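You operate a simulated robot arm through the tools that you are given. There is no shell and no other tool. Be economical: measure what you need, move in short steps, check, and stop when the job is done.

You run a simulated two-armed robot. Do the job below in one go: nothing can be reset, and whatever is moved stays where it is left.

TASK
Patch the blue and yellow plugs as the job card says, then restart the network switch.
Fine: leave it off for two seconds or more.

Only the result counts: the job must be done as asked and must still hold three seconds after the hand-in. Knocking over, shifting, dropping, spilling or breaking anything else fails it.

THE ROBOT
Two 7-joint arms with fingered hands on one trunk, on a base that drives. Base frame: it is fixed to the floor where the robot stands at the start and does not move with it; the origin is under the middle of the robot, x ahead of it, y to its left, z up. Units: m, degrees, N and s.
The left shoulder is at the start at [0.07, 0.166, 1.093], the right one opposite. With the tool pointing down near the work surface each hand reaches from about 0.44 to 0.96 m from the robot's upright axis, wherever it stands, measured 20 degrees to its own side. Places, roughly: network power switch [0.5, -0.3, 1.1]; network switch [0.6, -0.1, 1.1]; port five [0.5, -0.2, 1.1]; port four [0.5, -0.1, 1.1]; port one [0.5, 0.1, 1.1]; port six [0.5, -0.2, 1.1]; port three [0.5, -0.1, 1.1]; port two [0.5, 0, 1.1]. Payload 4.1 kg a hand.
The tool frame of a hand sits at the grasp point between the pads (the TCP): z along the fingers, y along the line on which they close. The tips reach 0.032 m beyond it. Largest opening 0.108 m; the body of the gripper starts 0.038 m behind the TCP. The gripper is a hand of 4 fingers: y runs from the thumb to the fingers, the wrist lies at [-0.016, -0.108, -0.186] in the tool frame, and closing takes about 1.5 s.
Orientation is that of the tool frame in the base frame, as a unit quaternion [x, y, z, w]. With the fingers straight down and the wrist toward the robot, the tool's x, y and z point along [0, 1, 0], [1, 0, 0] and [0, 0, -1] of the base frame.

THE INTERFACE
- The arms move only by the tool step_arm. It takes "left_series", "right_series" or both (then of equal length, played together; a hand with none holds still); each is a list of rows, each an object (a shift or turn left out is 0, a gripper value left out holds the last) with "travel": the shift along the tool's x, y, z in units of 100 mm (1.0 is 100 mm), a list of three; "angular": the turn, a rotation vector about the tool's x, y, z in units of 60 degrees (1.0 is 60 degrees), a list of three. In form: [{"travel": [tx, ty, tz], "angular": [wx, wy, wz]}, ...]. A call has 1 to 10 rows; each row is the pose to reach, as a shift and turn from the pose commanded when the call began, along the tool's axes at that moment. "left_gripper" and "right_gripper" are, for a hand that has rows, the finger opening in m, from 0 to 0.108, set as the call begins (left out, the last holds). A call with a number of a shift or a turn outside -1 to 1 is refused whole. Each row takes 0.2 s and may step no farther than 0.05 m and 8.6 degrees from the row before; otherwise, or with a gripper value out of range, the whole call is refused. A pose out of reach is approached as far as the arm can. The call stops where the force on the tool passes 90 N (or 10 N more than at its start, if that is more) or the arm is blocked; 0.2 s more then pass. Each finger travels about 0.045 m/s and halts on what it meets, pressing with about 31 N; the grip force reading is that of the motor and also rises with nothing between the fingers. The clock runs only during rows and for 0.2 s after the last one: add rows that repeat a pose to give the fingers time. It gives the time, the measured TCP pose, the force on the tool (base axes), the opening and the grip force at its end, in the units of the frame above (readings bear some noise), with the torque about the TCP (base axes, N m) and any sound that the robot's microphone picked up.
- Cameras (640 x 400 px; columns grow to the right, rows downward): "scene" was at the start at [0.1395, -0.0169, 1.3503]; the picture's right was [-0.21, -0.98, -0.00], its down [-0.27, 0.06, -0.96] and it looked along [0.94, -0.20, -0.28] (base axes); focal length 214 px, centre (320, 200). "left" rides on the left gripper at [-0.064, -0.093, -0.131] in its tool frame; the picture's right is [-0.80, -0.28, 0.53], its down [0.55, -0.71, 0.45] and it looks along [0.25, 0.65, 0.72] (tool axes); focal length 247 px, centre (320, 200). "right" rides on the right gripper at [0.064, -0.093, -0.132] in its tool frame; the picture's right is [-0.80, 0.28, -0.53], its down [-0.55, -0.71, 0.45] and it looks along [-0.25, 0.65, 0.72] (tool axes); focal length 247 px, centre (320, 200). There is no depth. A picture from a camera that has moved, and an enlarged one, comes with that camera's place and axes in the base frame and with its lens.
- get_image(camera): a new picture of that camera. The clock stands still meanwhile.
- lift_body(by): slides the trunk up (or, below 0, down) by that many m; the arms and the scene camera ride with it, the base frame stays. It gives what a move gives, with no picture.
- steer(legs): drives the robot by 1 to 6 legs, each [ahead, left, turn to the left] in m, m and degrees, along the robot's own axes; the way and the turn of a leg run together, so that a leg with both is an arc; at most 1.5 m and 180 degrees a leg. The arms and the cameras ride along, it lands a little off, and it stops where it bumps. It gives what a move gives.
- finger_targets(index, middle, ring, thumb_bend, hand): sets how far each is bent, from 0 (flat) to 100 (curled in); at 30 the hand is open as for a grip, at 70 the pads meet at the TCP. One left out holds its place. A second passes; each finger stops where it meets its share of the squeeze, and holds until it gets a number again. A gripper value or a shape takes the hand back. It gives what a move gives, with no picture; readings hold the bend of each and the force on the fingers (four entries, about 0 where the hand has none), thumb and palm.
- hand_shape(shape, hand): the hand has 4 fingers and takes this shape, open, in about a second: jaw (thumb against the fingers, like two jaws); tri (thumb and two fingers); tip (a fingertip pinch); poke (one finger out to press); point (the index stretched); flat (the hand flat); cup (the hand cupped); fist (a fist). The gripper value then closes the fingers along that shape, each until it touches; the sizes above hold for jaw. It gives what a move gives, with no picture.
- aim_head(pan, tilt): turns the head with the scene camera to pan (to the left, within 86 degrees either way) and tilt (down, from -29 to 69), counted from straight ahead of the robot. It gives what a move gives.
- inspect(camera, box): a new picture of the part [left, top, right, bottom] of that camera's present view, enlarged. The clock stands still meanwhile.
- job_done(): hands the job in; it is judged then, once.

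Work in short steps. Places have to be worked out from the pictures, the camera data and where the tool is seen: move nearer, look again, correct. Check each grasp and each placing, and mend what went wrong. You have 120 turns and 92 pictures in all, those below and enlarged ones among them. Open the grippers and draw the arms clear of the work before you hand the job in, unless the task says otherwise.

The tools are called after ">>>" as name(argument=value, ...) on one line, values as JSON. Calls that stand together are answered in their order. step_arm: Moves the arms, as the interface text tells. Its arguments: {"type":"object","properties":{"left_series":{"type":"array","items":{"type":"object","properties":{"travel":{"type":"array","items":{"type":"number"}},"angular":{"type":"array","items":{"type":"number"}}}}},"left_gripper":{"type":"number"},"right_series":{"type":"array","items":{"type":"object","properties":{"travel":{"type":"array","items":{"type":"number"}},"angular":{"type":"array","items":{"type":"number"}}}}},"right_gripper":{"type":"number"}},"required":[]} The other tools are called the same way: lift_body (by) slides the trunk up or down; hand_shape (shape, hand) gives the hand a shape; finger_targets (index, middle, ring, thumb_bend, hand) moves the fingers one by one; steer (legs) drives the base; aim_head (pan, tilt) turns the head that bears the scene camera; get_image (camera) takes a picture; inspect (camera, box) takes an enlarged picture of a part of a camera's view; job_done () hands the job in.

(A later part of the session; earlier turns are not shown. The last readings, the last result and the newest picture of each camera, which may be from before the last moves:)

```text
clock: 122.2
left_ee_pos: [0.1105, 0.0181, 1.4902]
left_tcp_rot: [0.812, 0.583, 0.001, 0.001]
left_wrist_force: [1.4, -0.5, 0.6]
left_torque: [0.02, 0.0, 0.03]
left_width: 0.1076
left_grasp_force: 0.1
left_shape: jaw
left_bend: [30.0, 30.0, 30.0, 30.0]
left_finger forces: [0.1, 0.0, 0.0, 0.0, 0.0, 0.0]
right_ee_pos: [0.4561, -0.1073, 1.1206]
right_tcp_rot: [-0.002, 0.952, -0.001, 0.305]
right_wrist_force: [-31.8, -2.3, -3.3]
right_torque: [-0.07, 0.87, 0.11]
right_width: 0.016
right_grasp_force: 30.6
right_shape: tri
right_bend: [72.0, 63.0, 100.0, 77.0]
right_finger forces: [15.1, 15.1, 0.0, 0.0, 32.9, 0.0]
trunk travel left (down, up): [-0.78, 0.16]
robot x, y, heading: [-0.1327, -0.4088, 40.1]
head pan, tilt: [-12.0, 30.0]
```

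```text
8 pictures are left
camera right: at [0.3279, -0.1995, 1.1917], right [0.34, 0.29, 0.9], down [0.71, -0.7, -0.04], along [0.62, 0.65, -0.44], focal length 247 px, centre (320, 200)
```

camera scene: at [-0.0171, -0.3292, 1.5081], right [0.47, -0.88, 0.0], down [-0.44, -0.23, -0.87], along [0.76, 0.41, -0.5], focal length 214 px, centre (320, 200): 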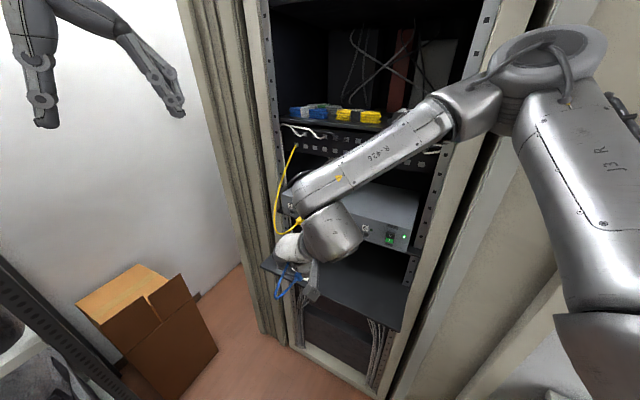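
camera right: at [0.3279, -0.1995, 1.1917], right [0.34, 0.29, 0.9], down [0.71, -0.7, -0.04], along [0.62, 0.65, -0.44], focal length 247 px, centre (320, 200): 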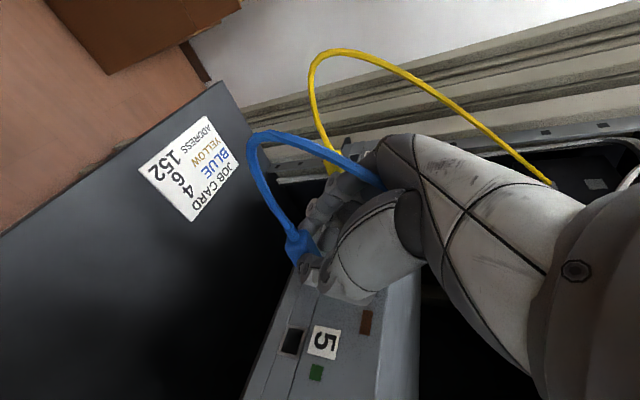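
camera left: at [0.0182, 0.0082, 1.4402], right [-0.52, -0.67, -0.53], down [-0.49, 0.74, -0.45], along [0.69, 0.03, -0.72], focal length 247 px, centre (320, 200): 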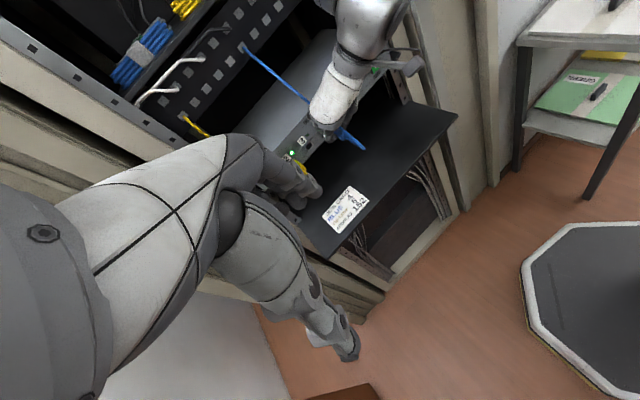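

It's pushed in with 32 N. The cable passes under the palm, so to avoid tugging it I open fully and leave straight up rather than back.

>>> step_arm(right_series=[{"travel": [0, 0, 0]}, {"travel": [0, 0, 0]}, {"travel": [0, 0, 0]}, {"travel": [0, 0, 0]}, {"travel": [0, 0, 0]}, {"travel": [0, 0, 0]}, {"travel": [0, 0, 0]}, {"travel": [-0.12, 0, -0.16]}, {"travel": [-0.35, 0, -0.488]}, {"travel": [-0.58, 0, -0.814]}], right_gripper=0.09)

>>> inspect(camera="scene", box=[280, 190, 400, 270])

```text
clock: 124.3
left_ee_pos: [0.116, 0.0173, 1.4893]
left_tcp_rot: [0.813, 0.582, -0.001, 0.0]
left_wrist_force: [-0.5, -0.4, 0.1]
left_torque: [0.0, -0.01, 0.01]
left_width: 0.1076
left_grasp_force: 0.1
left_shape: jaw
left_bend: [30.0, 30.0, 30.0, 30.0]
left_finger forces: [0.0, 0.1, 0.1, 0.0, 0.1, 0.0]
right_ee_pos: [0.4636, -0.1075, 1.2191]
right_tcp_rot: [-0.001, 0.953, -0.001, 0.304]
right_wrist_force: [0.9, 0.7, 0.0]
right_torque: [0.0, 0.01, -0.01]
right_width: 0.0897
right_grasp_force: 0.1
right_shape: tri
right_bend: [26.0, 34.0, 99.0, 51.0]
right_finger forces: [0.0, 0.0, 0.1, 0.0, 0.0, 0.1]
trunk travel left (down, up): [-0.78, 0.16]
robot x, y, heading: [-0.1363, -0.4071, 40.0]
head pan, tilt: [-12.0, 30.0]
```

```text
5.00 times, centred on (340, 230) of scene
camera zoom: at [-0.0184, -0.3295, 1.5082], right [0.47, -0.88, 0.0], down [-0.44, -0.23, -0.87], along [0.77, 0.41, -0.5], focal length 1072 px, centre (220, 50)
```

zoom: 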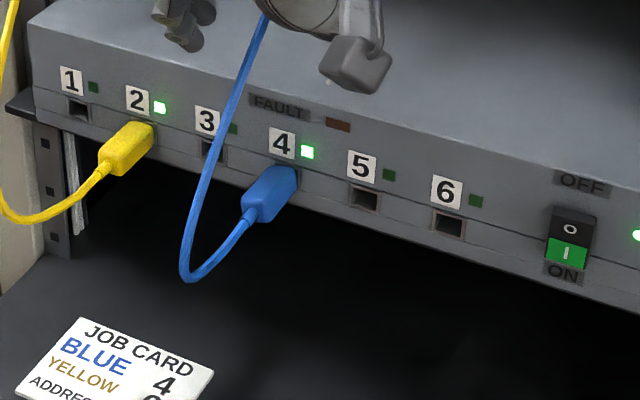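

Blue is fully home in port 4 and its light is on. For yellow I'll grip it in port 2, pull it straight out, and repeat the same pose 0.2155 m to the right for port 6. First I rise clear of the blue cable, ease the tilt to 27°, and move over the yellow plug.

>>> step_arm(right_series=[{"travel": [-0.175, 0, -0.245]}, {"travel": [-0.35, 0, -0.49], "angular": [0, 0.07, 0]}, {"travel": [-0.35, 0, -0.49], "angular": [0, 0.14, 0]}])

>>> step_arm(right_series=[{"travel": [0, 0.35, 0]}, {"travel": [0, 0.7, 0]}, {"travel": [0, 1.0, 0]}])

```text
clock: 125.2
left_ee_pos: [0.1192, 0.0165, 1.4885]
left_tcp_rot: [0.813, 0.583, -0.001, -0.002]
left_wrist_force: [-0.2, -0.2, 0.7]
left_torque: [-0.03, 0.04, 0.03]
left_width: 0.1079
left_grasp_force: 0.0
left_shape: jaw
left_bend: [30.0, 30.0, 30.0, 30.0]
left_finger forces: [0.0, 0.0, 0.0, 0.2, 0.1, 0.0]
right_ee_pos: [0.4681, -0.1069, 1.2681]
right_tcp_rot: [-0.001, 0.96, -0.002, 0.281]
right_wrist_force: [-0.4, 0.3, 0.0]
right_torque: [0.0, 0.05, 0.0]
right_width: 0.0898
right_grasp_force: 0.0
right_shape: tri
right_bend: [26.0, 34.0, 99.0, 51.0]
right_finger forces: [0.1, 0.0, 0.0, 0.1, 0.0, 0.1]
right hand out of reach, approached as far as the arm can: row 2, 3
trunk travel left (down, up): [-0.78, 0.16]
robot x, y, heading: [-0.1336, -0.4078, 39.9]
head pan, tilt: [-12.0, 30.0]
```

```text
clock: 126.0
left_ee_pos: [0.1191, 0.015, 1.4907]
left_tcp_rot: [0.813, 0.582, -0.001, -0.002]
left_wrist_force: [0.1, -0.5, -0.6]
left_torque: [0.02, 0.04, 0.01]
left_width: 0.1077
left_grasp_force: 0.1
left_shape: jaw
left_bend: [30.0, 30.0, 30.0, 30.0]
left_finger forces: [0.1, 0.0, 0.0, 0.0, 0.0, 0.0]
right_ee_pos: [0.4667, -0.0636, 1.269]
right_tcp_rot: [0.001, 0.96, 0.001, 0.281]
right_wrist_force: [0.5, 0.4, 0.4]
right_torque: [0.03, 0.02, 0.02]
right_width: 0.0897
right_grasp_force: 0.0
right_shape: tri
right_bend: [26.0, 34.0, 99.0, 51.0]
right_finger forces: [0.0, 0.0, 0.0, 0.0, 0.1, 0.1]
right hand out of reach, approached as far as the arm can: row 2, 3
trunk travel left (down, up): [-0.78, 0.16]
robot x, y, heading: [-0.1326, -0.4063, 40.1]
head pan, tilt: [-12.0, 30.0]
```

Reach ends at y=-0.064, so I retract a little and shift the base 0.1 m left for the port 2 work.

>>> step_arm(right_series=[{"travel": [0.25, -0.2, -0.16]}, {"travel": [0.505, -0.4, -0.323]}])

>>> steer(legs=[[0.064, 0.0766, 0]])

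>>> step_arm(right_series=[{"travel": [-0.2, 0, 0.12]}, {"travel": [-0.29, 0, 0.5]}, {"travel": [-0.1, 0, 0.85]}])

>>> inspect(camera="scene", box=[260, 180, 380, 260])

```text
clock: 126.5
left_ee_pos: [0.1166, 0.0141, 1.4898]
left_tcp_rot: [0.813, 0.582, 0.001, -0.001]
left_wrist_force: [0.2, -0.6, -0.7]
left_torque: [0.01, -0.01, -0.02]
left_width: 0.1075
left_grasp_force: 0.0
left_shape: jaw
left_bend: [30.0, 30.0, 30.0, 30.0]
left_finger forces: [0.1, 0.0, 0.1, 0.0, 0.0, 0.1]
right_ee_pos: [0.404, -0.1034, 1.2669]
right_tcp_rot: [0.0, 0.96, 0.0, 0.281]
right_wrist_force: [0.1, -0.3, 0.3]
right_torque: [0.04, -0.01, -0.02]
right_width: 0.0896
right_grasp_force: 0.0
right_shape: tri
right_bend: [26.0, 34.0, 99.0, 51.0]
right_finger forces: [0.0, 0.0, 0.1, 0.1, 0.0, 0.1]
trunk travel left (down, up): [-0.78, 0.16]
robot x, y, heading: [-0.1388, -0.4055, 39.8]
head pan, tilt: [-12.0, 30.0]
```

```text
clock: 127.7
left_ee_pos: [0.1177, 0.1121, 1.4898]
left_tcp_rot: [0.813, 0.582, 0.0, -0.001]
left_wrist_force: [0.4, 1.0, -0.6]
left_torque: [-0.01, -0.02, 0.0]
left_width: 0.1076
left_grasp_force: 0.0
left_shape: jaw
left_bend: [30.0, 30.0, 30.0, 30.0]
left_finger forces: [0.0, 0.0, 0.0, 0.0, 0.0, 0.1]
right_ee_pos: [0.4052, -0.0065, 1.2667]
right_tcp_rot: [0.0, 0.96, 0.0, 0.281]
right_wrist_force: [-0.6, 0.5, -1.5]
right_torque: [0.0, 0.04, 0.03]
right_width: 0.09
right_grasp_force: 0.1
right_shape: tri
right_bend: [26.0, 34.0, 99.0, 51.0]
right_finger forces: [0.0, 0.0, 0.0, 0.0, 0.0, 0.1]
trunk travel left (down, up): [-0.78, 0.16]
robot x, y, heading: [-0.1338, -0.3111, 40.0]
head pan, tilt: [-12.0, 30.0]
```

```text
clock: 128.5
left_ee_pos: [0.119, 0.1168, 1.4877]
left_tcp_rot: [0.813, 0.583, -0.002, 0.0]
left_wrist_force: [0.2, 0.6, 0.1]
left_torque: [0.0, -0.01, 0.01]
left_width: 0.108
left_grasp_force: 0.0
left_shape: jaw
left_bend: [30.0, 30.0, 30.0, 30.0]
left_finger forces: [0.1, 0.1, 0.0, 0.0, 0.0, 0.0]
right_ee_pos: [0.4608, -0.001, 1.2012]
right_tcp_rot: [-0.001, 0.96, -0.001, 0.281]
right_wrist_force: [-0.4, -0.4, 0.6]
right_torque: [0.01, -0.02, -0.02]
right_width: 0.09
right_grasp_force: 0.0
right_shape: tri
right_bend: [26.0, 34.0, 99.0, 51.0]
right_finger forces: [0.0, 0.0, 0.0, 0.1, 0.0, 0.0]
trunk travel left (down, up): [-0.78, 0.16]
robot x, y, heading: [-0.134, -0.3103, 39.9]
head pan, tilt: [-12.0, 30.0]
```

```text
5.00 times, centred on (320, 220) of scene
camera zoom: at [-0.016, -0.2288, 1.508], right [0.47, -0.88, 0.0], down [-0.44, -0.24, -0.87], along [0.76, 0.4, -0.5], focal length 1072 px, centre (320, 100)
```

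zoom: 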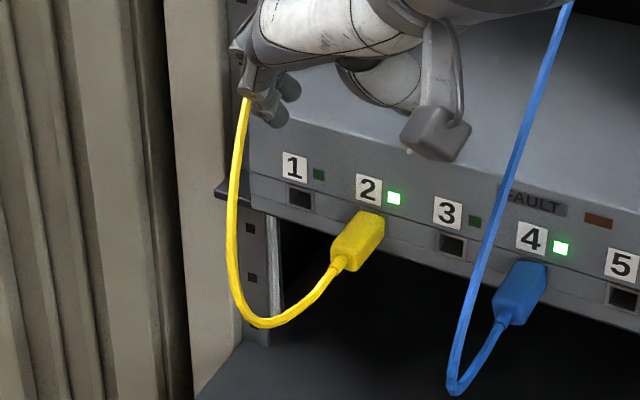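

The hand is above the yellow plug. The seated blue plug shows the plug axis coincides with the TCP's y, so port 2's axis is at y≈0.001. I narrow the opening and descend around the plug.

>>> step_arm(right_series=[{"travel": [0, 0.02, 0]}, {"travel": [0, 0.02, 0]}, {"travel": [0, 0.02, 0]}, {"travel": [0.17, 0.02, 0.28]}, {"travel": [0.34, 0.02, 0.56]}, {"travel": [0.495, 0.02, 0.81]}], right_gripper=0.06)

```text
clock: 129.9
left_ee_pos: [0.1187, 0.1147, 1.4881]
left_tcp_rot: [0.812, 0.583, -0.002, -0.001]
left_wrist_force: [-0.7, 0.8, -0.4]
left_torque: [0.02, -0.04, -0.02]
left_width: 0.1076
left_grasp_force: 0.2
left_shape: jaw
left_bend: [30.0, 30.0, 30.0, 30.0]
left_finger forces: [0.0, 0.0, 0.0, 0.0, 0.0, 0.0]
right_ee_pos: [0.4608, -0.0039, 1.1044]
right_tcp_rot: [0.001, 0.96, -0.001, 0.28]
right_wrist_force: [-0.3, -0.3, 0.3]
right_torque: [0.04, 0.03, 0.01]
right_width: 0.0604
right_grasp_force: 0.1
right_shape: tri
right_bend: [74.0, 43.0, 99.0, 68.0]
right_finger forces: [0.0, 0.0, 0.1, 0.0, 0.1, 0.1]
trunk travel left (down, up): [-0.78, 0.16]
robot x, y, heading: [-0.1337, -0.3079, 39.8]
head pan, tilt: [-12.0, 30.0]
```

The index has curled in on its own at this width. I rise 40 mm, open wide again so that both fingers stand off, and descend with the wide opening.

>>> step_arm(right_series=[{"travel": [-0.108, 0.03, -0.168]}, {"travel": [-0.215, 0.04, -0.337]}, {"travel": [-0.215, 0.04, -0.337]}, {"travel": [-0.215, 0.04, -0.337]}], right_gripper=0.06)

>>> step_arm(right_series=[{"travel": [0, 0, 0]}, {"travel": [0, 0, 0]}, {"travel": [0, 0, 0]}, {"travel": [0, 0, 0]}, {"travel": [0, 0, 0]}, {"travel": [0, 0, 0]}], right_gripper=0.085)

```text
clock: 130.9
left_ee_pos: [0.1187, 0.1149, 1.4884]
left_tcp_rot: [0.813, 0.582, -0.001, 0.0]
left_wrist_force: [0.0, 0.0, -0.2]
left_torque: [0.0, -0.02, 0.03]
left_width: 0.1077
left_grasp_force: 0.0
left_shape: jaw
left_bend: [30.0, 30.0, 30.0, 30.0]
left_finger forces: [0.0, 0.1, 0.1, 0.0, 0.0, 0.0]
right_ee_pos: [0.4617, 0.0017, 1.1457]
right_tcp_rot: [0.0, 0.96, -0.001, 0.28]
right_wrist_force: [0.5, 0.0, 0.4]
right_torque: [0.01, 0.02, 0.01]
right_width: 0.0604
right_grasp_force: 0.1
right_shape: tri
right_bend: [74.0, 43.0, 99.0, 68.0]
right_finger forces: [0.1, 0.0, 0.1, 0.0, 0.0, 0.0]
trunk travel left (down, up): [-0.78, 0.16]
robot x, y, heading: [-0.1315, -0.312, 40.0]
head pan, tilt: [-12.0, 30.0]
```

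```text
clock: 132.3
left_ee_pos: [0.1192, 0.1138, 1.4889]
left_tcp_rot: [0.813, 0.582, -0.001, 0.0]
left_wrist_force: [-0.6, -0.6, -0.5]
left_torque: [-0.02, 0.0, 0.0]
left_width: 0.1078
left_grasp_force: 0.1
left_shape: jaw
left_bend: [30.0, 30.0, 30.0, 30.0]
left_finger forces: [0.0, 0.0, 0.0, 0.0, 0.1, 0.0]
right_ee_pos: [0.4618, 0.0019, 1.1458]
right_tcp_rot: [0.0, 0.96, -0.001, 0.28]
right_wrist_force: [-0.4, -0.9, 0.3]
right_torque: [0.03, 0.01, -0.01]
right_width: 0.0849
right_grasp_force: 0.1
right_shape: tri
right_bend: [26.0, 35.0, 99.0, 55.0]
right_finger forces: [0.0, 0.1, 0.0, 0.0, 0.0, 0.1]
trunk travel left (down, up): [-0.78, 0.16]
robot x, y, heading: [-0.1295, -0.3054, 39.9]
head pan, tilt: [-12.0, 30.0]
```

Now both fingers are open. I descend and close on the yellow plug.

>>> step_arm(right_series=[{"travel": [0.11, 0, 0.17]}, {"travel": [0.21, 0, 0.33]}])

>>> step_arm(right_series=[{"travel": [0, 0, 0]}, {"travel": [0, 0, 0]}, {"travel": [0, 0, 0]}, {"travel": [0, 0, 0]}, {"travel": [0, 0, 0]}, {"travel": [0, 0, 0]}, {"travel": [0, 0, 0]}, {"travel": [0, 0, 0]}, {"travel": [0, 0, 0]}, {"travel": [0, 0, 0]}], right_gripper=0.004)

```text
clock: 132.9
left_ee_pos: [0.1199, 0.1147, 1.4891]
left_tcp_rot: [0.812, 0.583, -0.001, 0.001]
left_wrist_force: [-0.7, -0.5, -0.7]
left_torque: [-0.01, -0.02, 0.0]
left_width: 0.1076
left_grasp_force: 0.0
left_shape: jaw
left_bend: [30.0, 30.0, 30.0, 30.0]
left_finger forces: [0.0, 0.0, 0.0, 0.1, 0.0, 0.0]
right_ee_pos: [0.4634, 0.0018, 1.106]
right_tcp_rot: [0.0, 0.96, -0.001, 0.281]
right_wrist_force: [-0.1, -0.6, 0.4]
right_torque: [0.01, 0.01, 0.02]
right_width: 0.0845
right_grasp_force: 0.1
right_shape: tri
right_bend: [26.0, 35.0, 99.0, 55.0]
right_finger forces: [0.1, 0.0, 0.1, 0.0, 0.1, 0.0]
trunk travel left (down, up): [-0.78, 0.16]
robot x, y, heading: [-0.1314, -0.311, 39.7]
head pan, tilt: [-12.0, 30.0]
```

```text
clock: 135.1
left_ee_pos: [0.1189, 0.1153, 1.4898]
left_tcp_rot: [0.813, 0.582, -0.001, 0.0]
left_wrist_force: [-0.6, 0.1, 0.9]
left_torque: [-0.04, 0.01, -0.02]
left_width: 0.1076
left_grasp_force: 0.0
left_shape: jaw
left_bend: [30.0, 30.0, 30.0, 30.0]
left_finger forces: [0.0, 0.1, 0.0, 0.0, 0.0, 0.1]
right_ee_pos: [0.4617, 0.0016, 1.1063]
right_tcp_rot: [0.0, 0.96, -0.001, 0.28]
right_wrist_force: [-0.1, -0.9, -0.2]
right_torque: [0.01, 0.01, 0.03]
right_width: 0.0136
right_grasp_force: 31.4
right_shape: tri
right_bend: [72.0, 63.0, 100.0, 73.0]
right_finger forces: [11.3, 14.6, 0.1, 0.0, 28.5, 0.1]
trunk travel left (down, up): [-0.78, 0.16]
robot x, y, heading: [-0.1343, -0.3107, 39.9]
head pan, tilt: [-12.0, 30.0]
```

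A clean grip with no side load; the reference pose is (0.4622, 0.0017, 1.1062). I pull straight out 60 mm.

>>> step_arm(right_series=[{"travel": [0.042, 0, -0.027]}, {"travel": [0.084, 0, -0.054]}, {"travel": [0.168, 0, -0.108]}, {"travel": [0.295, 0, -0.189]}, {"travel": [0.505, 0, -0.323]}])

```text
clock: 136.3
left_ee_pos: [0.1165, 0.1161, 1.4893]
left_tcp_rot: [0.812, 0.583, -0.001, -0.001]
left_wrist_force: [0.1, -0.5, 0.3]
left_torque: [-0.02, -0.03, 0.01]
left_width: 0.1078
left_grasp_force: 0.1
left_shape: jaw
left_bend: [30.0, 30.0, 30.0, 30.0]
left_finger forces: [0.0, 0.0, 0.1, 0.0, 0.1, 0.0]
right_ee_pos: [0.3992, 0.0023, 1.1055]
right_tcp_rot: [0.0, 0.96, -0.001, 0.281]
right_wrist_force: [-0.3, 0.2, -0.2]
right_torque: [0.02, 0.03, -0.04]
right_width: 0.0136
right_grasp_force: 31.2
right_shape: tri
right_bend: [72.0, 63.0, 100.0, 73.0]
right_finger forces: [11.1, 15.1, 0.1, 0.1, 28.6, 0.1]
trunk travel left (down, up): [-0.78, 0.16]
robot x, y, heading: [-0.1369, -0.3048, 39.7]
head pan, tilt: [-12.0, 30.0]
```

Still held. I draw back further, move the base back to the right, then bring the plug across in front of port 6.

>>> step_arm(right_series=[{"travel": [0.35, 0, -0.23]}, {"travel": [0.716, 0, -0.458]}])

>>> steer(legs=[[-0.0643, -0.0766, 0]])

>>> step_arm(right_series=[{"travel": [0, -0.35, 0]}, {"travel": [0, -0.7, 0]}, {"travel": [0, -1.0, 0]}])

```text
clock: 136.9
left_ee_pos: [0.1159, 0.1158, 1.4884]
left_tcp_rot: [0.813, 0.583, -0.001, 0.0]
left_wrist_force: [-0.2, -0.2, 1.0]
left_torque: [-0.04, -0.03, -0.01]
left_width: 0.1078
left_grasp_force: 0.1
left_shape: jaw
left_bend: [30.0, 30.0, 30.0, 30.0]
left_finger forces: [0.1, 0.0, 0.0, 0.1, 0.1, 0.0]
right_ee_pos: [0.3149, 0.0014, 1.1058]
right_tcp_rot: [0.0, 0.959, -0.001, 0.282]
right_wrist_force: [0.1, 0.6, -0.2]
right_torque: [-0.03, -0.01, -0.02]
right_width: 0.0132
right_grasp_force: 31.3
right_shape: tri
right_bend: [72.0, 63.0, 100.0, 73.0]
right_finger forces: [11.0, 15.4, 0.0, 0.1, 28.4, 0.1]
trunk travel left (down, up): [-0.78, 0.16]
robot x, y, heading: [-0.13, -0.3097, 39.9]
head pan, tilt: [-12.0, 30.0]
```

```text
clock: 138.0
left_ee_pos: [0.1162, 0.0176, 1.4884]
left_tcp_rot: [0.812, 0.584, -0.002, 0.0]
left_wrist_force: [0.0, 0.5, -0.6]
left_torque: [0.0, 0.0, -0.04]
left_width: 0.1076
left_grasp_force: 0.1
left_shape: jaw
left_bend: [30.0, 30.0, 30.0, 30.0]
left_finger forces: [0.0, 0.0, 0.0, 0.0, 0.0, 0.1]
right_ee_pos: [0.3144, -0.0985, 1.1055]
right_tcp_rot: [-0.001, 0.96, -0.001, 0.28]
right_wrist_force: [-0.6, 1.1, 0.4]
right_torque: [0.02, -0.03, -0.01]
right_width: 0.0132
right_grasp_force: 31.1
right_shape: tri
right_bend: [72.0, 63.0, 100.0, 74.0]
right_finger forces: [10.7, 15.9, 0.1, 0.0, 28.5, 0.0]
trunk travel left (down, up): [-0.78, 0.16]
robot x, y, heading: [-0.1357, -0.4073, 40.1]
head pan, tilt: [-12.0, 30.0]
```

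```text
clock: 138.8
left_ee_pos: [0.116, 0.0129, 1.4899]
left_tcp_rot: [0.812, 0.583, -0.001, 0.0]
left_wrist_force: [-0.2, 0.6, 0.9]
left_torque: [0.01, 0.01, 0.0]
left_width: 0.1079
left_grasp_force: 0.2
left_shape: jaw
left_bend: [30.0, 30.0, 30.0, 30.0]
left_finger forces: [0.0, 0.0, 0.0, 0.1, 0.0, 0.0]
right_ee_pos: [0.3137, -0.2046, 1.1043]
right_tcp_rot: [-0.001, 0.96, 0.0, 0.28]
right_wrist_force: [0.0, -0.8, -0.7]
right_torque: [0.02, -0.01, 0.02]
right_width: 0.0135
right_grasp_force: 30.5
right_shape: tri
right_bend: [72.0, 63.0, 100.0, 74.0]
right_finger forces: [10.6, 16.6, 0.0, 0.0, 28.5, 0.0]
trunk travel left (down, up): [-0.78, 0.16]
robot x, y, heading: [-0.1354, -0.4072, 40.0]
head pan, tilt: [-12.0, 30.0]
```

>>> step_arm(right_series=[{"travel": [-0.3, -0.1, 0.19]}, {"travel": [-0.6, -0.11, 0.385]}, {"travel": [-0.758, -0.11, 0.485]}, {"travel": [-0.758, -0.11, 0.485]}, {"travel": [-0.758, -0.11, 0.485]}])

>>> inspect(camera="scene", box=[310, 195, 410, 262])

```text
clock: 140.0
left_ee_pos: [0.1158, 0.0145, 1.4904]
left_tcp_rot: [0.812, 0.584, -0.001, 0.001]
left_wrist_force: [0.7, -0.5, 0.3]
left_torque: [0.01, -0.01, -0.01]
left_width: 0.1078
left_grasp_force: 0.1
left_shape: jaw
left_bend: [30.0, 30.0, 30.0, 30.0]
left_finger forces: [0.1, 0.0, 0.0, 0.1, 0.0, 0.1]
right_ee_pos: [0.4025, -0.2111, 1.1052]
right_tcp_rot: [-0.001, 0.96, -0.001, 0.281]
right_wrist_force: [-0.2, -0.1, 0.0]
right_torque: [0.0, 0.01, -0.01]
right_width: 0.0134
right_grasp_force: 31.0
right_shape: tri
right_bend: [73.0, 63.0, 100.0, 74.0]
right_finger forces: [10.2, 17.0, 0.0, 0.0, 28.6, 0.0]
trunk travel left (down, up): [-0.78, 0.16]
robot x, y, heading: [-0.1368, -0.4123, 40.1]
head pan, tilt: [-12.0, 30.0]
```

```text
5.97 times, centred on (360, 228) of scene
camera zoom: at [-0.0179, -0.3325, 1.5082], right [0.47, -0.88, 0.0], down [-0.44, -0.23, -0.87], along [0.76, 0.41, -0.5], focal length 1280 px, centre (81, 30)
```

zoom: 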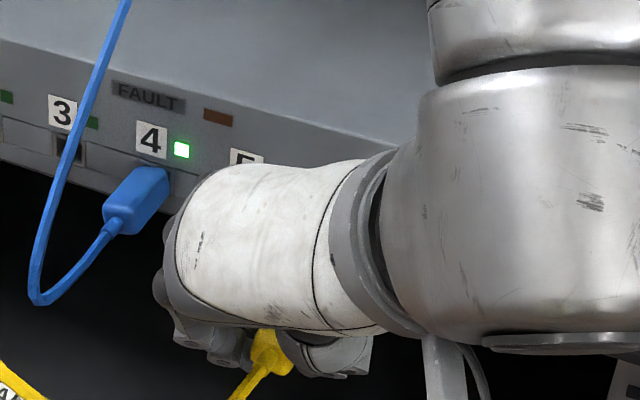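

Blue stays lit. By dead reckoning the port 6 pose is (0.4622, -0.2143, 1.1062), so I nudge -3 mm in y and advance to just short of contact, reading the pose.

>>> step_arm(right_series=[{"travel": [-0.15, -0.03, 0.09]}, {"travel": [-0.317, -0.03, 0.191]}, {"travel": [-0.317, -0.03, 0.191]}, {"travel": [-0.317, -0.03, 0.191]}])

```text
clock: 141.0
left_ee_pos: [0.1165, 0.0144, 1.4897]
left_tcp_rot: [0.812, 0.583, -0.001, 0.0]
left_wrist_force: [0.7, -0.1, -0.4]
left_torque: [0.04, -0.02, -0.01]
left_width: 0.1078
left_grasp_force: 0.1
left_shape: jaw
left_bend: [30.0, 30.0, 30.0, 30.0]
left_finger forces: [0.0, 0.1, 0.0, 0.0, 0.1, 0.0]
right_ee_pos: [0.4411, -0.2148, 1.1078]
right_tcp_rot: [-0.001, 0.96, -0.001, 0.281]
right_wrist_force: [-1.1, 0.7, 0.3]
right_torque: [0.03, 0.02, -0.01]
right_width: 0.0134
right_grasp_force: 30.8
right_shape: tri
right_bend: [73.0, 63.0, 100.0, 74.0]
right_finger forces: [10.2, 17.8, 0.1, 0.0, 28.6, 0.1]
trunk travel left (down, up): [-0.78, 0.16]
robot x, y, heading: [-0.1345, -0.4061, 39.8]
head pan, tilt: [-12.0, 30.0]
```

On line at (-0.2148, 1.107). I advance in 2 mm steps with a 1 mm drop.

>>> step_arm(right_series=[{"travel": [-0.012, 0, 0.02]}, {"travel": [-0.046, 0, 0.041]}, {"travel": [-0.063, 0, 0.052]}, {"travel": [-0.08, 0, 0.063]}, {"travel": [-0.097, 0, 0.073]}])

```text
clock: 142.2
left_ee_pos: [0.1051, 0.0138, 1.4918]
left_tcp_rot: [0.812, 0.583, 0.003, 0.002]
left_wrist_force: [-0.1, 0.0, -0.6]
left_torque: [0.01, -0.01, 0.0]
left_width: 0.1078
left_grasp_force: 0.0
left_shape: jaw
left_bend: [30.0, 30.0, 30.0, 30.0]
left_finger forces: [0.0, 0.1, 0.1, 0.0, 0.1, 0.0]
right_ee_pos: [0.4451, -0.2115, 1.1101]
right_tcp_rot: [-0.003, 0.959, 0.001, 0.282]
right_wrist_force: [-41.6, -5.3, 6.6]
right_torque: [-0.17, 0.67, -0.17]
right_width: 0.0168
right_grasp_force: 31.1
right_shape: tri
right_bend: [73.0, 62.0, 100.0, 76.0]
right_finger forces: [12.1, 21.2, 0.1, 0.0, 42.4, 0.0]
trunk travel left (down, up): [-0.78, 0.16]
robot x, y, heading: [-0.1363, -0.4108, 39.8]
head pan, tilt: [-12.0, 30.0]
```

Contact: the torque puts it low and to the left on the nose, and the reaction pushes right and up. I back off, shift 2 mm right and 2 mm up, and re-approach.

>>> step_arm(right_series=[{"travel": [0.101, 0, -0.065]}, {"travel": [0.13, -0.02, -0.11]}, {"travel": [0.08, -0.02, -0.078]}, {"travel": [0.05, -0.02, -0.058]}, {"travel": [0.031, -0.02, -0.044]}])

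```text
clock: 143.4
left_ee_pos: [0.1104, 0.0147, 1.4906]
left_tcp_rot: [0.812, 0.584, 0.001, 0.001]
left_wrist_force: [0.3, 0.0, 0.7]
left_torque: [0.0, 0.05, 0.03]
left_width: 0.1077
left_grasp_force: 0.0
left_shape: jaw
left_bend: [30.0, 30.0, 30.0, 30.0]
left_finger forces: [0.0, 0.1, 0.0, 0.0, 0.1, 0.0]
right_ee_pos: [0.4441, -0.2152, 1.1106]
right_tcp_rot: [-0.002, 0.959, 0.0, 0.282]
right_wrist_force: [-24.7, -1.3, 3.7]
right_torque: [-0.03, 0.38, 0.02]
right_width: 0.0156
right_grasp_force: 30.7
right_shape: tri
right_bend: [73.0, 61.0, 100.0, 76.0]
right_finger forces: [10.2, 22.1, 0.0, 0.0, 34.5, 0.1]
trunk travel left (down, up): [-0.78, 0.16]
robot x, y, heading: [-0.1361, -0.4072, 39.7]
head pan, tilt: [-12.0, 30.0]
```

The contact is still on the nose's left side, about 3.7 mm left of the TCP. I shift a further 3 mm right and 2 mm up and try again.

>>> step_arm(right_series=[{"travel": [0.08, 0, -0.05]}, {"travel": [0.07, -0.03, -0.067]}, {"travel": [0.04, -0.03, -0.048]}, {"travel": [0.01, -0.03, -0.03]}, {"travel": [-0.005, -0.03, -0.02]}])

```text
clock: 144.6
left_ee_pos: [0.1117, 0.0133, 1.4911]
left_tcp_rot: [0.812, 0.584, 0.001, 0.001]
left_wrist_force: [-0.4, -0.5, 0.2]
left_torque: [-0.01, -0.03, -0.01]
left_width: 0.1076
left_grasp_force: 0.0
left_shape: jaw
left_bend: [30.0, 30.0, 30.0, 30.0]
left_finger forces: [0.0, 0.0, 0.0, 0.0, 0.0, 0.1]
right_ee_pos: [0.4455, -0.2183, 1.1117]
right_tcp_rot: [-0.002, 0.959, -0.001, 0.282]
right_wrist_force: [-20.1, -3.8, 1.6]
right_torque: [-0.1, 0.41, -0.12]
right_width: 0.0154
right_grasp_force: 30.3
right_shape: tri
right_bend: [73.0, 61.0, 100.0, 76.0]
right_finger forces: [9.8, 19.8, 0.0, 0.0, 34.3, 0.0]
trunk travel left (down, up): [-0.78, 0.16]
robot x, y, heading: [-0.1362, -0.4119, 39.9]
head pan, tilt: [-12.0, 30.0]
```

The contact point stays fixed relative to the tool, so I need to see it. I spend one picture from the right camera.

>>> inspect(camera="right", box=[230, 190, 370, 370])

```text
2.22 times, centred on (300, 280) of right
camera zoom: at [0.3194, -0.3104, 1.1887], right [0.38, 0.29, 0.88], down [0.71, -0.7, -0.08], along [0.6, 0.65, -0.47], focal length 549 px, centre (364, 22)
```

zoom: 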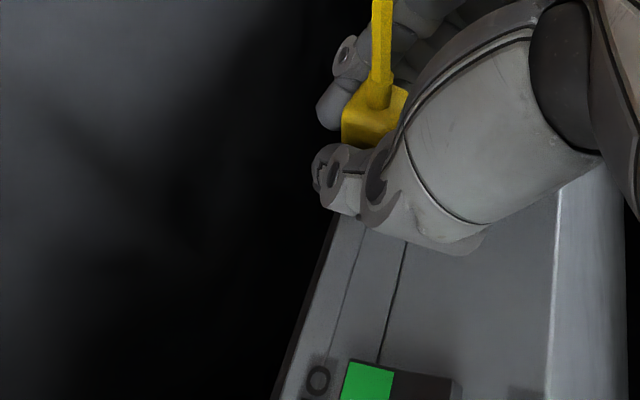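

The body looks pitched nose-down here. I back off 15 mm and take one close scene view to measure the pitch as I did for blue.

>>> step_arm(right_series=[{"travel": [0.07, 0, -0.045]}, {"travel": [0.15, 0, -0.097]}])

>>> inspect(camera="scene", box=[338, 230, 382, 262])

```text
clock: 145.2
left_ee_pos: [0.1155, 0.0134, 1.4889]
left_tcp_rot: [0.812, 0.583, -0.001, -0.001]
left_wrist_force: [0.1, -0.6, 0.1]
left_torque: [0.0, 0.01, 0.0]
left_width: 0.1076
left_grasp_force: 0.0
left_shape: jaw
left_bend: [30.0, 30.0, 30.0, 30.0]
left_finger forces: [0.1, 0.1, 0.0, 0.0, 0.1, 0.0]
right_ee_pos: [0.4308, -0.2178, 1.1114]
right_tcp_rot: [-0.001, 0.959, -0.001, 0.282]
right_wrist_force: [0.5, 0.0, 1.5]
right_torque: [0.03, 0.0, -0.01]
right_width: 0.0158
right_grasp_force: 31.0
right_shape: tri
right_bend: [73.0, 61.0, 100.0, 76.0]
right_finger forces: [10.0, 20.9, 0.0, 0.1, 29.4, 0.0]
trunk travel left (down, up): [-0.78, 0.16]
robot x, y, heading: [-0.1327, -0.4093, 39.9]
head pan, tilt: [-12.0, 30.0]
```

```text
12.50 times, centred on (360, 246) of scene
camera zoom: at [-0.019, -0.332, 1.5083], right [0.47, -0.88, 0.0], down [-0.44, -0.23, -0.87], along [0.77, 0.41, -0.5], focal length 2681 px, centre (-180, -375)
```

zoom: 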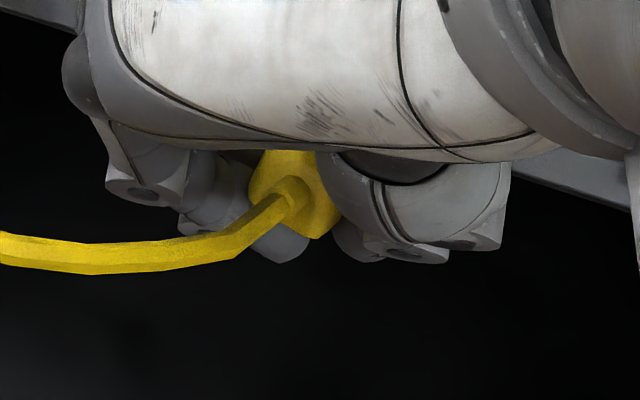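

The rear view plus contact torque suggest about 8° nose-down and 4–5° yawed left. I correct both with the tool, and re-centre on the port 6 line (TCP y≈-0.2143, z≈1.105).

>>> step_arm(right_series=[{"travel": [0.034, 0.035, 0.054], "angular": [0.018, -0.067, 0.028]}, {"travel": [0.034, 0.035, 0.054], "angular": [0.036, -0.133, 0.056]}, {"travel": [0.034, 0.035, 0.054], "angular": [0.036, -0.133, 0.056]}])

>>> step_arm(right_series=[{"travel": [-0.045, 0.004, 0.039]}, {"travel": [-0.083, 0.008, 0.071]}, {"travel": [-0.106, 0.01, 0.091]}])

```text
clock: 146.0
left_ee_pos: [0.1171, 0.0145, 1.4893]
left_tcp_rot: [0.812, 0.584, -0.001, 0.0]
left_wrist_force: [0.9, -0.2, 0.2]
left_torque: [0.0, 0.0, 0.0]
left_width: 0.1075
left_grasp_force: 0.0
left_shape: jaw
left_bend: [30.0, 30.0, 30.0, 30.0]
left_finger forces: [0.1, 0.0, 0.0, 0.1, 0.0, 0.0]
right_ee_pos: [0.4307, -0.2157, 1.1044]
right_tcp_rot: [0.032, 0.938, -0.009, 0.346]
right_wrist_force: [-0.5, -0.4, 0.2]
right_torque: [0.0, 0.02, -0.01]
right_width: 0.0153
right_grasp_force: 30.9
right_shape: tri
right_bend: [73.0, 61.0, 100.0, 76.0]
right_finger forces: [10.1, 20.9, 0.0, 0.0, 29.4, 0.0]
trunk travel left (down, up): [-0.78, 0.16]
robot x, y, heading: [-0.1375, -0.4061, 39.8]
head pan, tilt: [-12.0, 30.0]
```

```text
clock: 146.8
left_ee_pos: [0.112, 0.0147, 1.4896]
left_tcp_rot: [0.812, 0.584, 0.0, 0.001]
left_wrist_force: [0.0, 1.1, -0.7]
left_torque: [0.03, -0.02, 0.01]
left_width: 0.1074
left_grasp_force: 0.0
left_shape: jaw
left_bend: [30.0, 30.0, 30.0, 30.0]
left_finger forces: [0.1, 0.0, 0.0, 0.0, 0.1, 0.1]
right_ee_pos: [0.44, -0.2137, 1.1047]
right_tcp_rot: [0.03, 0.937, -0.01, 0.347]
right_wrist_force: [-16.5, -1.0, 0.5]
right_torque: [0.03, 0.26, -0.06]
right_width: 0.0152
right_grasp_force: 30.9
right_shape: tri
right_bend: [73.0, 61.0, 100.0, 76.0]
right_finger forces: [10.3, 20.6, 0.1, 0.0, 32.6, 0.0]
trunk travel left (down, up): [-0.78, 0.16]
robot x, y, heading: [-0.1331, -0.4103, 39.9]
head pan, tilt: [-12.0, 30.0]
```

Contact is now centred in y and about 3 mm below the plug axis, so it's touching the hole's lower edge. I back off, raise 3 mm, and retry.

>>> step_arm(right_series=[{"travel": [0.061, -0.006, -0.052]}, {"travel": [0.041, -0.006, -0.075]}, {"travel": [0.01, -0.003, -0.049]}, {"travel": [-0.005, -0.001, -0.036]}, {"travel": [-0.02, 0, -0.023]}])

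```text
clock: 148.0
left_ee_pos: [0.1127, 0.0151, 1.4888]
left_tcp_rot: [0.812, 0.584, 0.0, 0.0]
left_wrist_force: [-0.5, 0.5, 0.3]
left_torque: [0.04, -0.01, 0.01]
left_width: 0.1078
left_grasp_force: 0.1
left_shape: jaw
left_bend: [30.0, 30.0, 30.0, 30.0]
left_finger forces: [0.1, 0.0, 0.0, 0.0, 0.1, 0.1]
right_ee_pos: [0.4414, -0.2153, 1.1068]
right_tcp_rot: [0.032, 0.937, -0.01, 0.347]
right_wrist_force: [-13.4, -0.7, 2.2]
right_torque: [-0.05, 0.2, -0.09]
right_width: 0.015
right_grasp_force: 31.0
right_shape: tri
right_bend: [73.0, 62.0, 100.0, 76.0]
right_finger forces: [10.1, 20.1, 0.1, 0.0, 32.5, 0.0]
trunk travel left (down, up): [-0.78, 0.16]
robot x, y, heading: [-0.1343, -0.4103, 40.3]
head pan, tilt: [-12.0, 30.0]
```

Contact is now lower-right at z≈1.082 (the frame's lower edge). I raise 3 mm more and shift 1.5 mm left.

>>> step_arm(right_series=[{"travel": [0.061, -0.006, -0.052]}, {"travel": [0.041, 0.009, -0.075]}, {"travel": [0.01, 0.012, -0.049]}, {"travel": [-0.005, 0.014, -0.036]}, {"travel": [-0.02, 0.015, -0.023]}])

```text
clock: 149.2
left_ee_pos: [0.1133, 0.0149, 1.4898]
left_tcp_rot: [0.812, 0.584, 0.0, 0.0]
left_wrist_force: [-1.0, -0.4, 0.3]
left_torque: [0.01, 0.03, 0.01]
left_width: 0.1076
left_grasp_force: 0.0
left_shape: jaw
left_bend: [30.0, 30.0, 30.0, 30.0]
left_finger forces: [0.0, 0.0, 0.0, 0.1, 0.0, 0.0]
right_ee_pos: [0.4416, -0.2133, 1.1104]
right_tcp_rot: [0.032, 0.937, -0.009, 0.347]
right_wrist_force: [-13.0, -0.1, 2.8]
right_torque: [0.0, 0.21, -0.08]
right_width: 0.0157
right_grasp_force: 30.7
right_shape: tri
right_bend: [73.0, 61.0, 100.0, 76.0]
right_finger forces: [10.0, 20.6, 0.1, 0.1, 31.9, 0.0]
trunk travel left (down, up): [-0.78, 0.16]
robot x, y, heading: [-0.1351, -0.4097, 40.0]
head pan, tilt: [-12.0, 30.0]
```

The contact point is fixed in the world at (-0.219, 1.0815) — the frame's lower-right corner. The nose therefore hangs about 29 mm below the TCP, still roughly 12–14° nose-down. I back off, pitch nose-up by 12° more, and re-centre.

>>> step_arm(right_series=[{"travel": [0.129, -0.012, -0.11]}, {"travel": [0.184, -0.007, -0.046], "angular": [0, -0.1, 0]}, {"travel": [0.184, -0.007, -0.046], "angular": [0, -0.2, 0]}, {"travel": [0.184, -0.007, -0.046], "angular": [0, -0.2, 0]}])

```text
clock: 150.2
left_ee_pos: [0.1177, 0.0148, 1.4896]
left_tcp_rot: [0.812, 0.584, -0.002, 0.0]
left_wrist_force: [-0.6, -0.3, 0.5]
left_torque: [-0.04, 0.02, 0.01]
left_width: 0.1076
left_grasp_force: 0.1
left_shape: jaw
left_bend: [30.0, 30.0, 30.0, 30.0]
left_finger forces: [0.0, 0.0, 0.1, 0.1, 0.1, 0.0]
right_ee_pos: [0.4297, -0.2124, 1.0996]
right_tcp_rot: [0.032, 0.896, -0.014, 0.443]
right_wrist_force: [0.3, 0.0, 0.4]
right_torque: [-0.02, 0.03, -0.01]
right_width: 0.0152
right_grasp_force: 30.9
right_shape: tri
right_bend: [73.0, 61.0, 100.0, 75.0]
right_finger forces: [9.2, 20.4, 0.1, 0.1, 29.1, 0.0]
trunk travel left (down, up): [-0.78, 0.16]
robot x, y, heading: [-0.1329, -0.4126, 39.9]
head pan, tilt: [-12.0, 30.0]
```

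Tilt 52° reached. I raise 2 mm and advance in small steps.

>>> step_arm(right_series=[{"travel": [-0.016, 0, -0.012]}, {"travel": [-0.04, 0.003, 0.02]}, {"travel": [-0.064, 0.006, 0.051]}, {"travel": [-0.077, 0.007, 0.067]}, {"travel": [-0.089, 0.008, 0.083]}])

```text
clock: 151.4
left_ee_pos: [0.1172, 0.014, 1.4896]
left_tcp_rot: [0.812, 0.584, -0.001, 0.0]
left_wrist_force: [-0.3, 0.8, -0.2]
left_torque: [0.0, -0.05, 0.03]
left_width: 0.1076
left_grasp_force: 0.1
left_shape: jaw
left_bend: [30.0, 30.0, 30.0, 30.0]
left_finger forces: [0.0, 0.0, 0.1, 0.0, 0.1, 0.0]
right_ee_pos: [0.4401, -0.2123, 1.1027]
right_tcp_rot: [0.031, 0.896, -0.014, 0.444]
right_wrist_force: [0.3, 0.3, -0.2]
right_torque: [0.01, 0.01, 0.01]
right_width: 0.0152
right_grasp_force: 30.9
right_shape: tri
right_bend: [73.0, 61.0, 100.0, 75.0]
right_finger forces: [9.0, 20.4, 0.1, 0.0, 29.1, 0.1]
trunk travel left (down, up): [-0.78, 0.16]
robot x, y, heading: [-0.1332, -0.4095, 39.9]
head pan, tilt: [-12.0, 30.0]
```

No contact at 0.440. Further 2 mm steps.

>>> step_arm(right_series=[{"travel": [-0.012, 0.001, 0.016]}, {"travel": [-0.024, 0.003, 0.032]}, {"travel": [-0.036, 0.004, 0.048]}])

```text
clock: 152.2
left_ee_pos: [0.1176, 0.0151, 1.4898]
left_tcp_rot: [0.812, 0.583, -0.001, 0.0]
left_wrist_force: [-1.0, 0.8, -0.3]
left_torque: [0.02, 0.03, 0.0]
left_width: 0.1079
left_grasp_force: 0.0
left_shape: jaw
left_bend: [30.0, 30.0, 30.0, 30.0]
left_finger forces: [0.1, 0.1, 0.1, 0.0, 0.0, 0.0]
right_ee_pos: [0.446, -0.2121, 1.103]
right_tcp_rot: [0.031, 0.896, -0.013, 0.443]
right_wrist_force: [-1.0, 0.2, -0.1]
right_torque: [-0.04, 0.05, 0.0]
right_width: 0.0149
right_grasp_force: 31.5
right_shape: tri
right_bend: [73.0, 61.0, 100.0, 75.0]
right_finger forces: [8.8, 20.3, 0.1, 0.1, 29.2, 0.1]
trunk travel left (down, up): [-0.78, 0.16]
robot x, y, heading: [-0.1379, -0.4116, 40.1]
head pan, tilt: [-12.0, 30.0]
```

It's past the earlier contact depth with almost no force, so it is going in. I continue.

>>> step_arm(right_series=[{"travel": [-0.012, 0.001, 0.016]}, {"travel": [-0.024, 0.003, 0.032]}, {"travel": [-0.036, 0.004, 0.048]}, {"travel": [-0.048, 0.006, 0.063]}])

```text
clock: 153.2
left_ee_pos: [0.1162, 0.0142, 1.4894]
left_tcp_rot: [0.812, 0.584, -0.001, 0.0]
left_wrist_force: [-0.8, -0.1, 0.8]
left_torque: [0.01, -0.01, -0.02]
left_width: 0.1077
left_grasp_force: 0.1
left_shape: jaw
left_bend: [30.0, 30.0, 30.0, 30.0]
left_finger forces: [0.0, 0.0, 0.0, 0.1, 0.1, 0.0]
right_ee_pos: [0.4522, -0.2127, 1.1028]
right_tcp_rot: [0.03, 0.896, -0.015, 0.443]
right_wrist_force: [-8.3, -1.6, -3.8]
right_torque: [-0.12, 0.18, -0.02]
right_width: 0.0153
right_grasp_force: 31.1
right_shape: tri
right_bend: [73.0, 61.0, 100.0, 76.0]
right_finger forces: [10.3, 19.0, 0.0, 0.0, 30.4, 0.0]
trunk travel left (down, up): [-0.78, 0.16]
robot x, y, heading: [-0.1316, -0.4123, 39.9]
head pan, tilt: [-12.0, 30.0]
```

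Sliding in with a slight downward reaction. I lower 1 mm and keep pushing.

>>> step_arm(right_series=[{"travel": [-0.004, 0.001, 0.022]}, {"travel": [-0.016, 0.002, 0.038]}, {"travel": [-0.028, 0.003, 0.054]}, {"travel": [-0.04, 0.004, 0.069]}])

```text
clock: 154.2
left_ee_pos: [0.1111, 0.0148, 1.49]
left_tcp_rot: [0.812, 0.583, 0.001, 0.0]
left_wrist_force: [0.7, -0.4, -0.3]
left_torque: [-0.01, -0.02, -0.01]
left_width: 0.1076
left_grasp_force: 0.1
left_shape: jaw
left_bend: [30.0, 30.0, 30.0, 30.0]
left_finger forces: [0.0, 0.0, 0.1, 0.1, 0.0, 0.0]
right_ee_pos: [0.4571, -0.2127, 1.103]
right_tcp_rot: [0.029, 0.896, -0.013, 0.442]
right_wrist_force: [-30.0, -5.0, -13.4]
right_torque: [-0.33, 0.57, -0.19]
right_width: 0.0153
right_grasp_force: 30.9
right_shape: tri
right_bend: [73.0, 62.0, 100.0, 76.0]
right_finger forces: [15.5, 17.1, 0.0, 0.0, 36.2, 0.0]
trunk travel left (down, up): [-0.78, 0.16]
robot x, y, heading: [-0.1397, -0.4122, 40.3]
head pan, tilt: [-12.0, 30.0]
```

About 17 mm deep with 30 N — about the full depth. One last 2 mm push, then I open and leave straight up.

>>> step_arm(right_series=[{"travel": [-0.012, 0.001, 0.016]}, {"travel": [-0.016, 0.002, 0.021]}])

>>> step_arm(right_series=[{"travel": [0, 0, 0]}, {"travel": [0, 0, 0]}, {"travel": [0, 0, 0]}, {"travel": [0, 0, 0]}, {"travel": [0, 0, 0]}, {"travel": [0, 0, 0]}, {"travel": [0, 0, 0]}, {"travel": [-0.16, 0, -0.12]}, {"travel": [-0.45, 0, -0.345]}, {"travel": [-0.79, 0, -0.6]}], right_gripper=0.09)

>>> inspect(camera="scene", box=[290, 190, 420, 275])

```text
clock: 154.8
left_ee_pos: [0.1102, 0.0141, 1.4903]
left_tcp_rot: [0.812, 0.583, 0.0, 0.001]
left_wrist_force: [-0.7, 0.0, -0.3]
left_torque: [-0.04, -0.03, 0.0]
left_width: 0.1078
left_grasp_force: 0.1
left_shape: jaw
left_bend: [30.0, 30.0, 30.0, 30.0]
left_finger forces: [0.0, 0.0, 0.0, 0.0, 0.0, 0.1]
right_ee_pos: [0.4589, -0.2135, 1.1027]
right_tcp_rot: [0.029, 0.896, -0.014, 0.442]
right_wrist_force: [-39.9, -5.3, -16.4]
right_torque: [-0.35, 0.66, -0.1]
right_width: 0.0155
right_grasp_force: 31.3
right_shape: tri
right_bend: [73.0, 62.0, 100.0, 76.0]
right_finger forces: [17.5, 18.3, 0.0, 0.1, 37.4, 0.0]
trunk travel left (down, up): [-0.78, 0.16]
robot x, y, heading: [-0.1331, -0.4136, 40.0]
head pan, tilt: [-12.0, 30.0]
```

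```text
clock: 157.0
left_ee_pos: [0.1167, 0.0153, 1.4893]
left_tcp_rot: [0.812, 0.584, -0.002, 0.0]
left_wrist_force: [-0.2, -0.2, -0.5]
left_torque: [0.02, 0.0, 0.0]
left_width: 0.1075
left_grasp_force: 0.1
left_shape: jaw
left_bend: [30.0, 30.0, 30.0, 30.0]
left_finger forces: [0.1, 0.1, 0.0, 0.0, 0.1, 0.0]
right_ee_pos: [0.465, -0.2134, 1.2028]
right_tcp_rot: [0.032, 0.896, -0.014, 0.443]
right_wrist_force: [-0.8, -0.1, -0.3]
right_torque: [-0.01, 0.01, 0.02]
right_width: 0.0896
right_grasp_force: 0.1
right_shape: tri
right_bend: [26.0, 34.0, 99.0, 51.0]
right_finger forces: [0.0, 0.1, 0.1, 0.0, 0.0, 0.1]
trunk travel left (down, up): [-0.78, 0.16]
robot x, y, heading: [-0.1342, -0.4097, 40.2]
head pan, tilt: [-12.0, 30.0]
```

```text
4.71 times, centred on (355, 232) of scene
camera zoom: at [-0.0178, -0.3326, 1.5082], right [0.47, -0.88, 0.0], down [-0.44, -0.23, -0.87], along [0.76, 0.41, -0.5], focal length 1009 px, centre (155, 47)
```

zoom: 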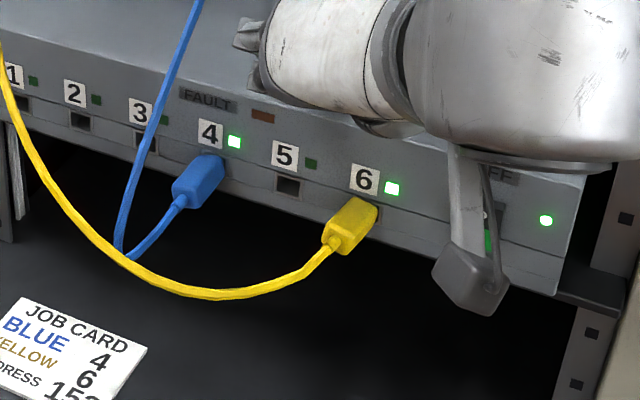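

Both plugs are seated with lights on at ports 4 and 6, and port 2's light is off. Next comes the power rocker at y≈-0.2855, with O at z≈1.117 and I at z≈1.096. I close the fingertips into a blunt poker and move in front of it.

>>> step_arm(right_series=[{"travel": [0.27, -0.25, 0.0]}, {"travel": [0.5, -0.5, 0.03]}, {"travel": [0.743, -0.75, 0.066]}, {"travel": [0.743, -0.75, 0.066]}, {"travel": [0.743, -0.75, 0.066]}, {"travel": [0.743, -0.75, 0.066]}, {"travel": [0.743, -0.75, 0.066]}, {"travel": [0.743, -0.75, 0.066]}], right_gripper=0.0)

```text
clock: 158.8
left_ee_pos: [0.1155, 0.0155, 1.4899]
left_tcp_rot: [0.812, 0.583, -0.001, 0.0]
left_wrist_force: [-0.6, -0.1, 0.6]
left_torque: [0.01, 0.0, -0.01]
left_width: 0.108
left_grasp_force: 0.1
left_shape: jaw
left_bend: [30.0, 30.0, 30.0, 30.0]
left_finger forces: [0.0, 0.0, 0.0, 0.0, 0.1, 0.0]
right_ee_pos: [0.4242, -0.2746, 1.1457]
right_tcp_rot: [0.032, 0.896, -0.013, 0.443]
right_wrist_force: [0.3, 0.4, 0.8]
right_torque: [0.02, 0.01, 0.01]
right_width: 0.0001
right_grasp_force: 30.5
right_shape: tri
right_bend: [70.0, 70.0, 100.0, 49.0]
right_finger forces: [0.0, 0.1, 0.0, 0.0, 0.1, 0.0]
right hand out of reach, approached as far as the arm can: row 3, 4, 5, 6, 7, 8
trunk travel left (down, up): [-0.78, 0.16]
robot x, y, heading: [-0.1342, -0.4122, 40.1]
head pan, tilt: [-12.0, 30.0]
```

Reach stops at y=-0.2746. I shift the base 60 mm to the right and re-aim.

>>> steer(legs=[[-0.0386, -0.046, 0]])

>>> step_arm(right_series=[{"travel": [0.0, 0.25, 0.0]}, {"travel": [0.0, 0.4, 0.0]}, {"travel": [0.0, 0.4, 0.0]}])

```text
clock: 159.8
left_ee_pos: [0.1147, -0.0391, 1.4885]
left_tcp_rot: [0.812, 0.584, -0.003, 0.001]
left_wrist_force: [1.2, 0.2, -0.1]
left_torque: [0.0, -0.05, 0.0]
left_width: 0.1076
left_grasp_force: 0.0
left_shape: jaw
left_bend: [30.0, 30.0, 30.0, 30.0]
left_finger forces: [0.0, 0.1, 0.0, 0.0, 0.0, 0.1]
right_ee_pos: [0.4229, -0.33, 1.1461]
right_tcp_rot: [0.03, 0.895, -0.014, 0.444]
right_wrist_force: [-0.4, 0.4, 0.1]
right_torque: [-0.05, 0.01, -0.02]
right_width: 0.0001
right_grasp_force: 31.0
right_shape: tri
right_bend: [70.0, 70.0, 100.0, 49.0]
right_finger forces: [0.0, 0.0, 0.1, 0.0, 0.0, 0.0]
trunk travel left (down, up): [-0.78, 0.16]
robot x, y, heading: [-0.135, -0.4694, 40.1]
head pan, tilt: [-12.0, 30.0]
```

```text
clock: 160.6
left_ee_pos: [0.1012, -0.0543, 1.4952]
left_tcp_rot: [0.812, 0.583, 0.005, 0.001]
left_wrist_force: [-0.2, 0.4, 0.1]
left_torque: [0.01, -0.01, 0.03]
left_width: 0.1077
left_grasp_force: 0.1
left_shape: jaw
left_bend: [30.0, 30.0, 30.0, 30.0]
left_finger forces: [0.0, 0.0, 0.1, 0.0, 0.0, 0.1]
right_ee_pos: [0.4168, -0.3023, 1.1523]
right_tcp_rot: [0.034, 0.894, -0.011, 0.447]
right_wrist_force: [-0.4, -0.2, 0.2]
right_torque: [-0.04, -0.01, -0.01]
right_width: 0.0001
right_grasp_force: 31.3
right_shape: tri
right_bend: [70.0, 70.0, 100.0, 49.0]
right_finger forces: [0.0, 0.0, 0.1, 0.0, 0.1, 0.1]
trunk travel left (down, up): [-0.78, 0.16]
robot x, y, heading: [-0.133, -0.4676, 40.3]
head pan, tilt: [-12.0, 30.0]
```

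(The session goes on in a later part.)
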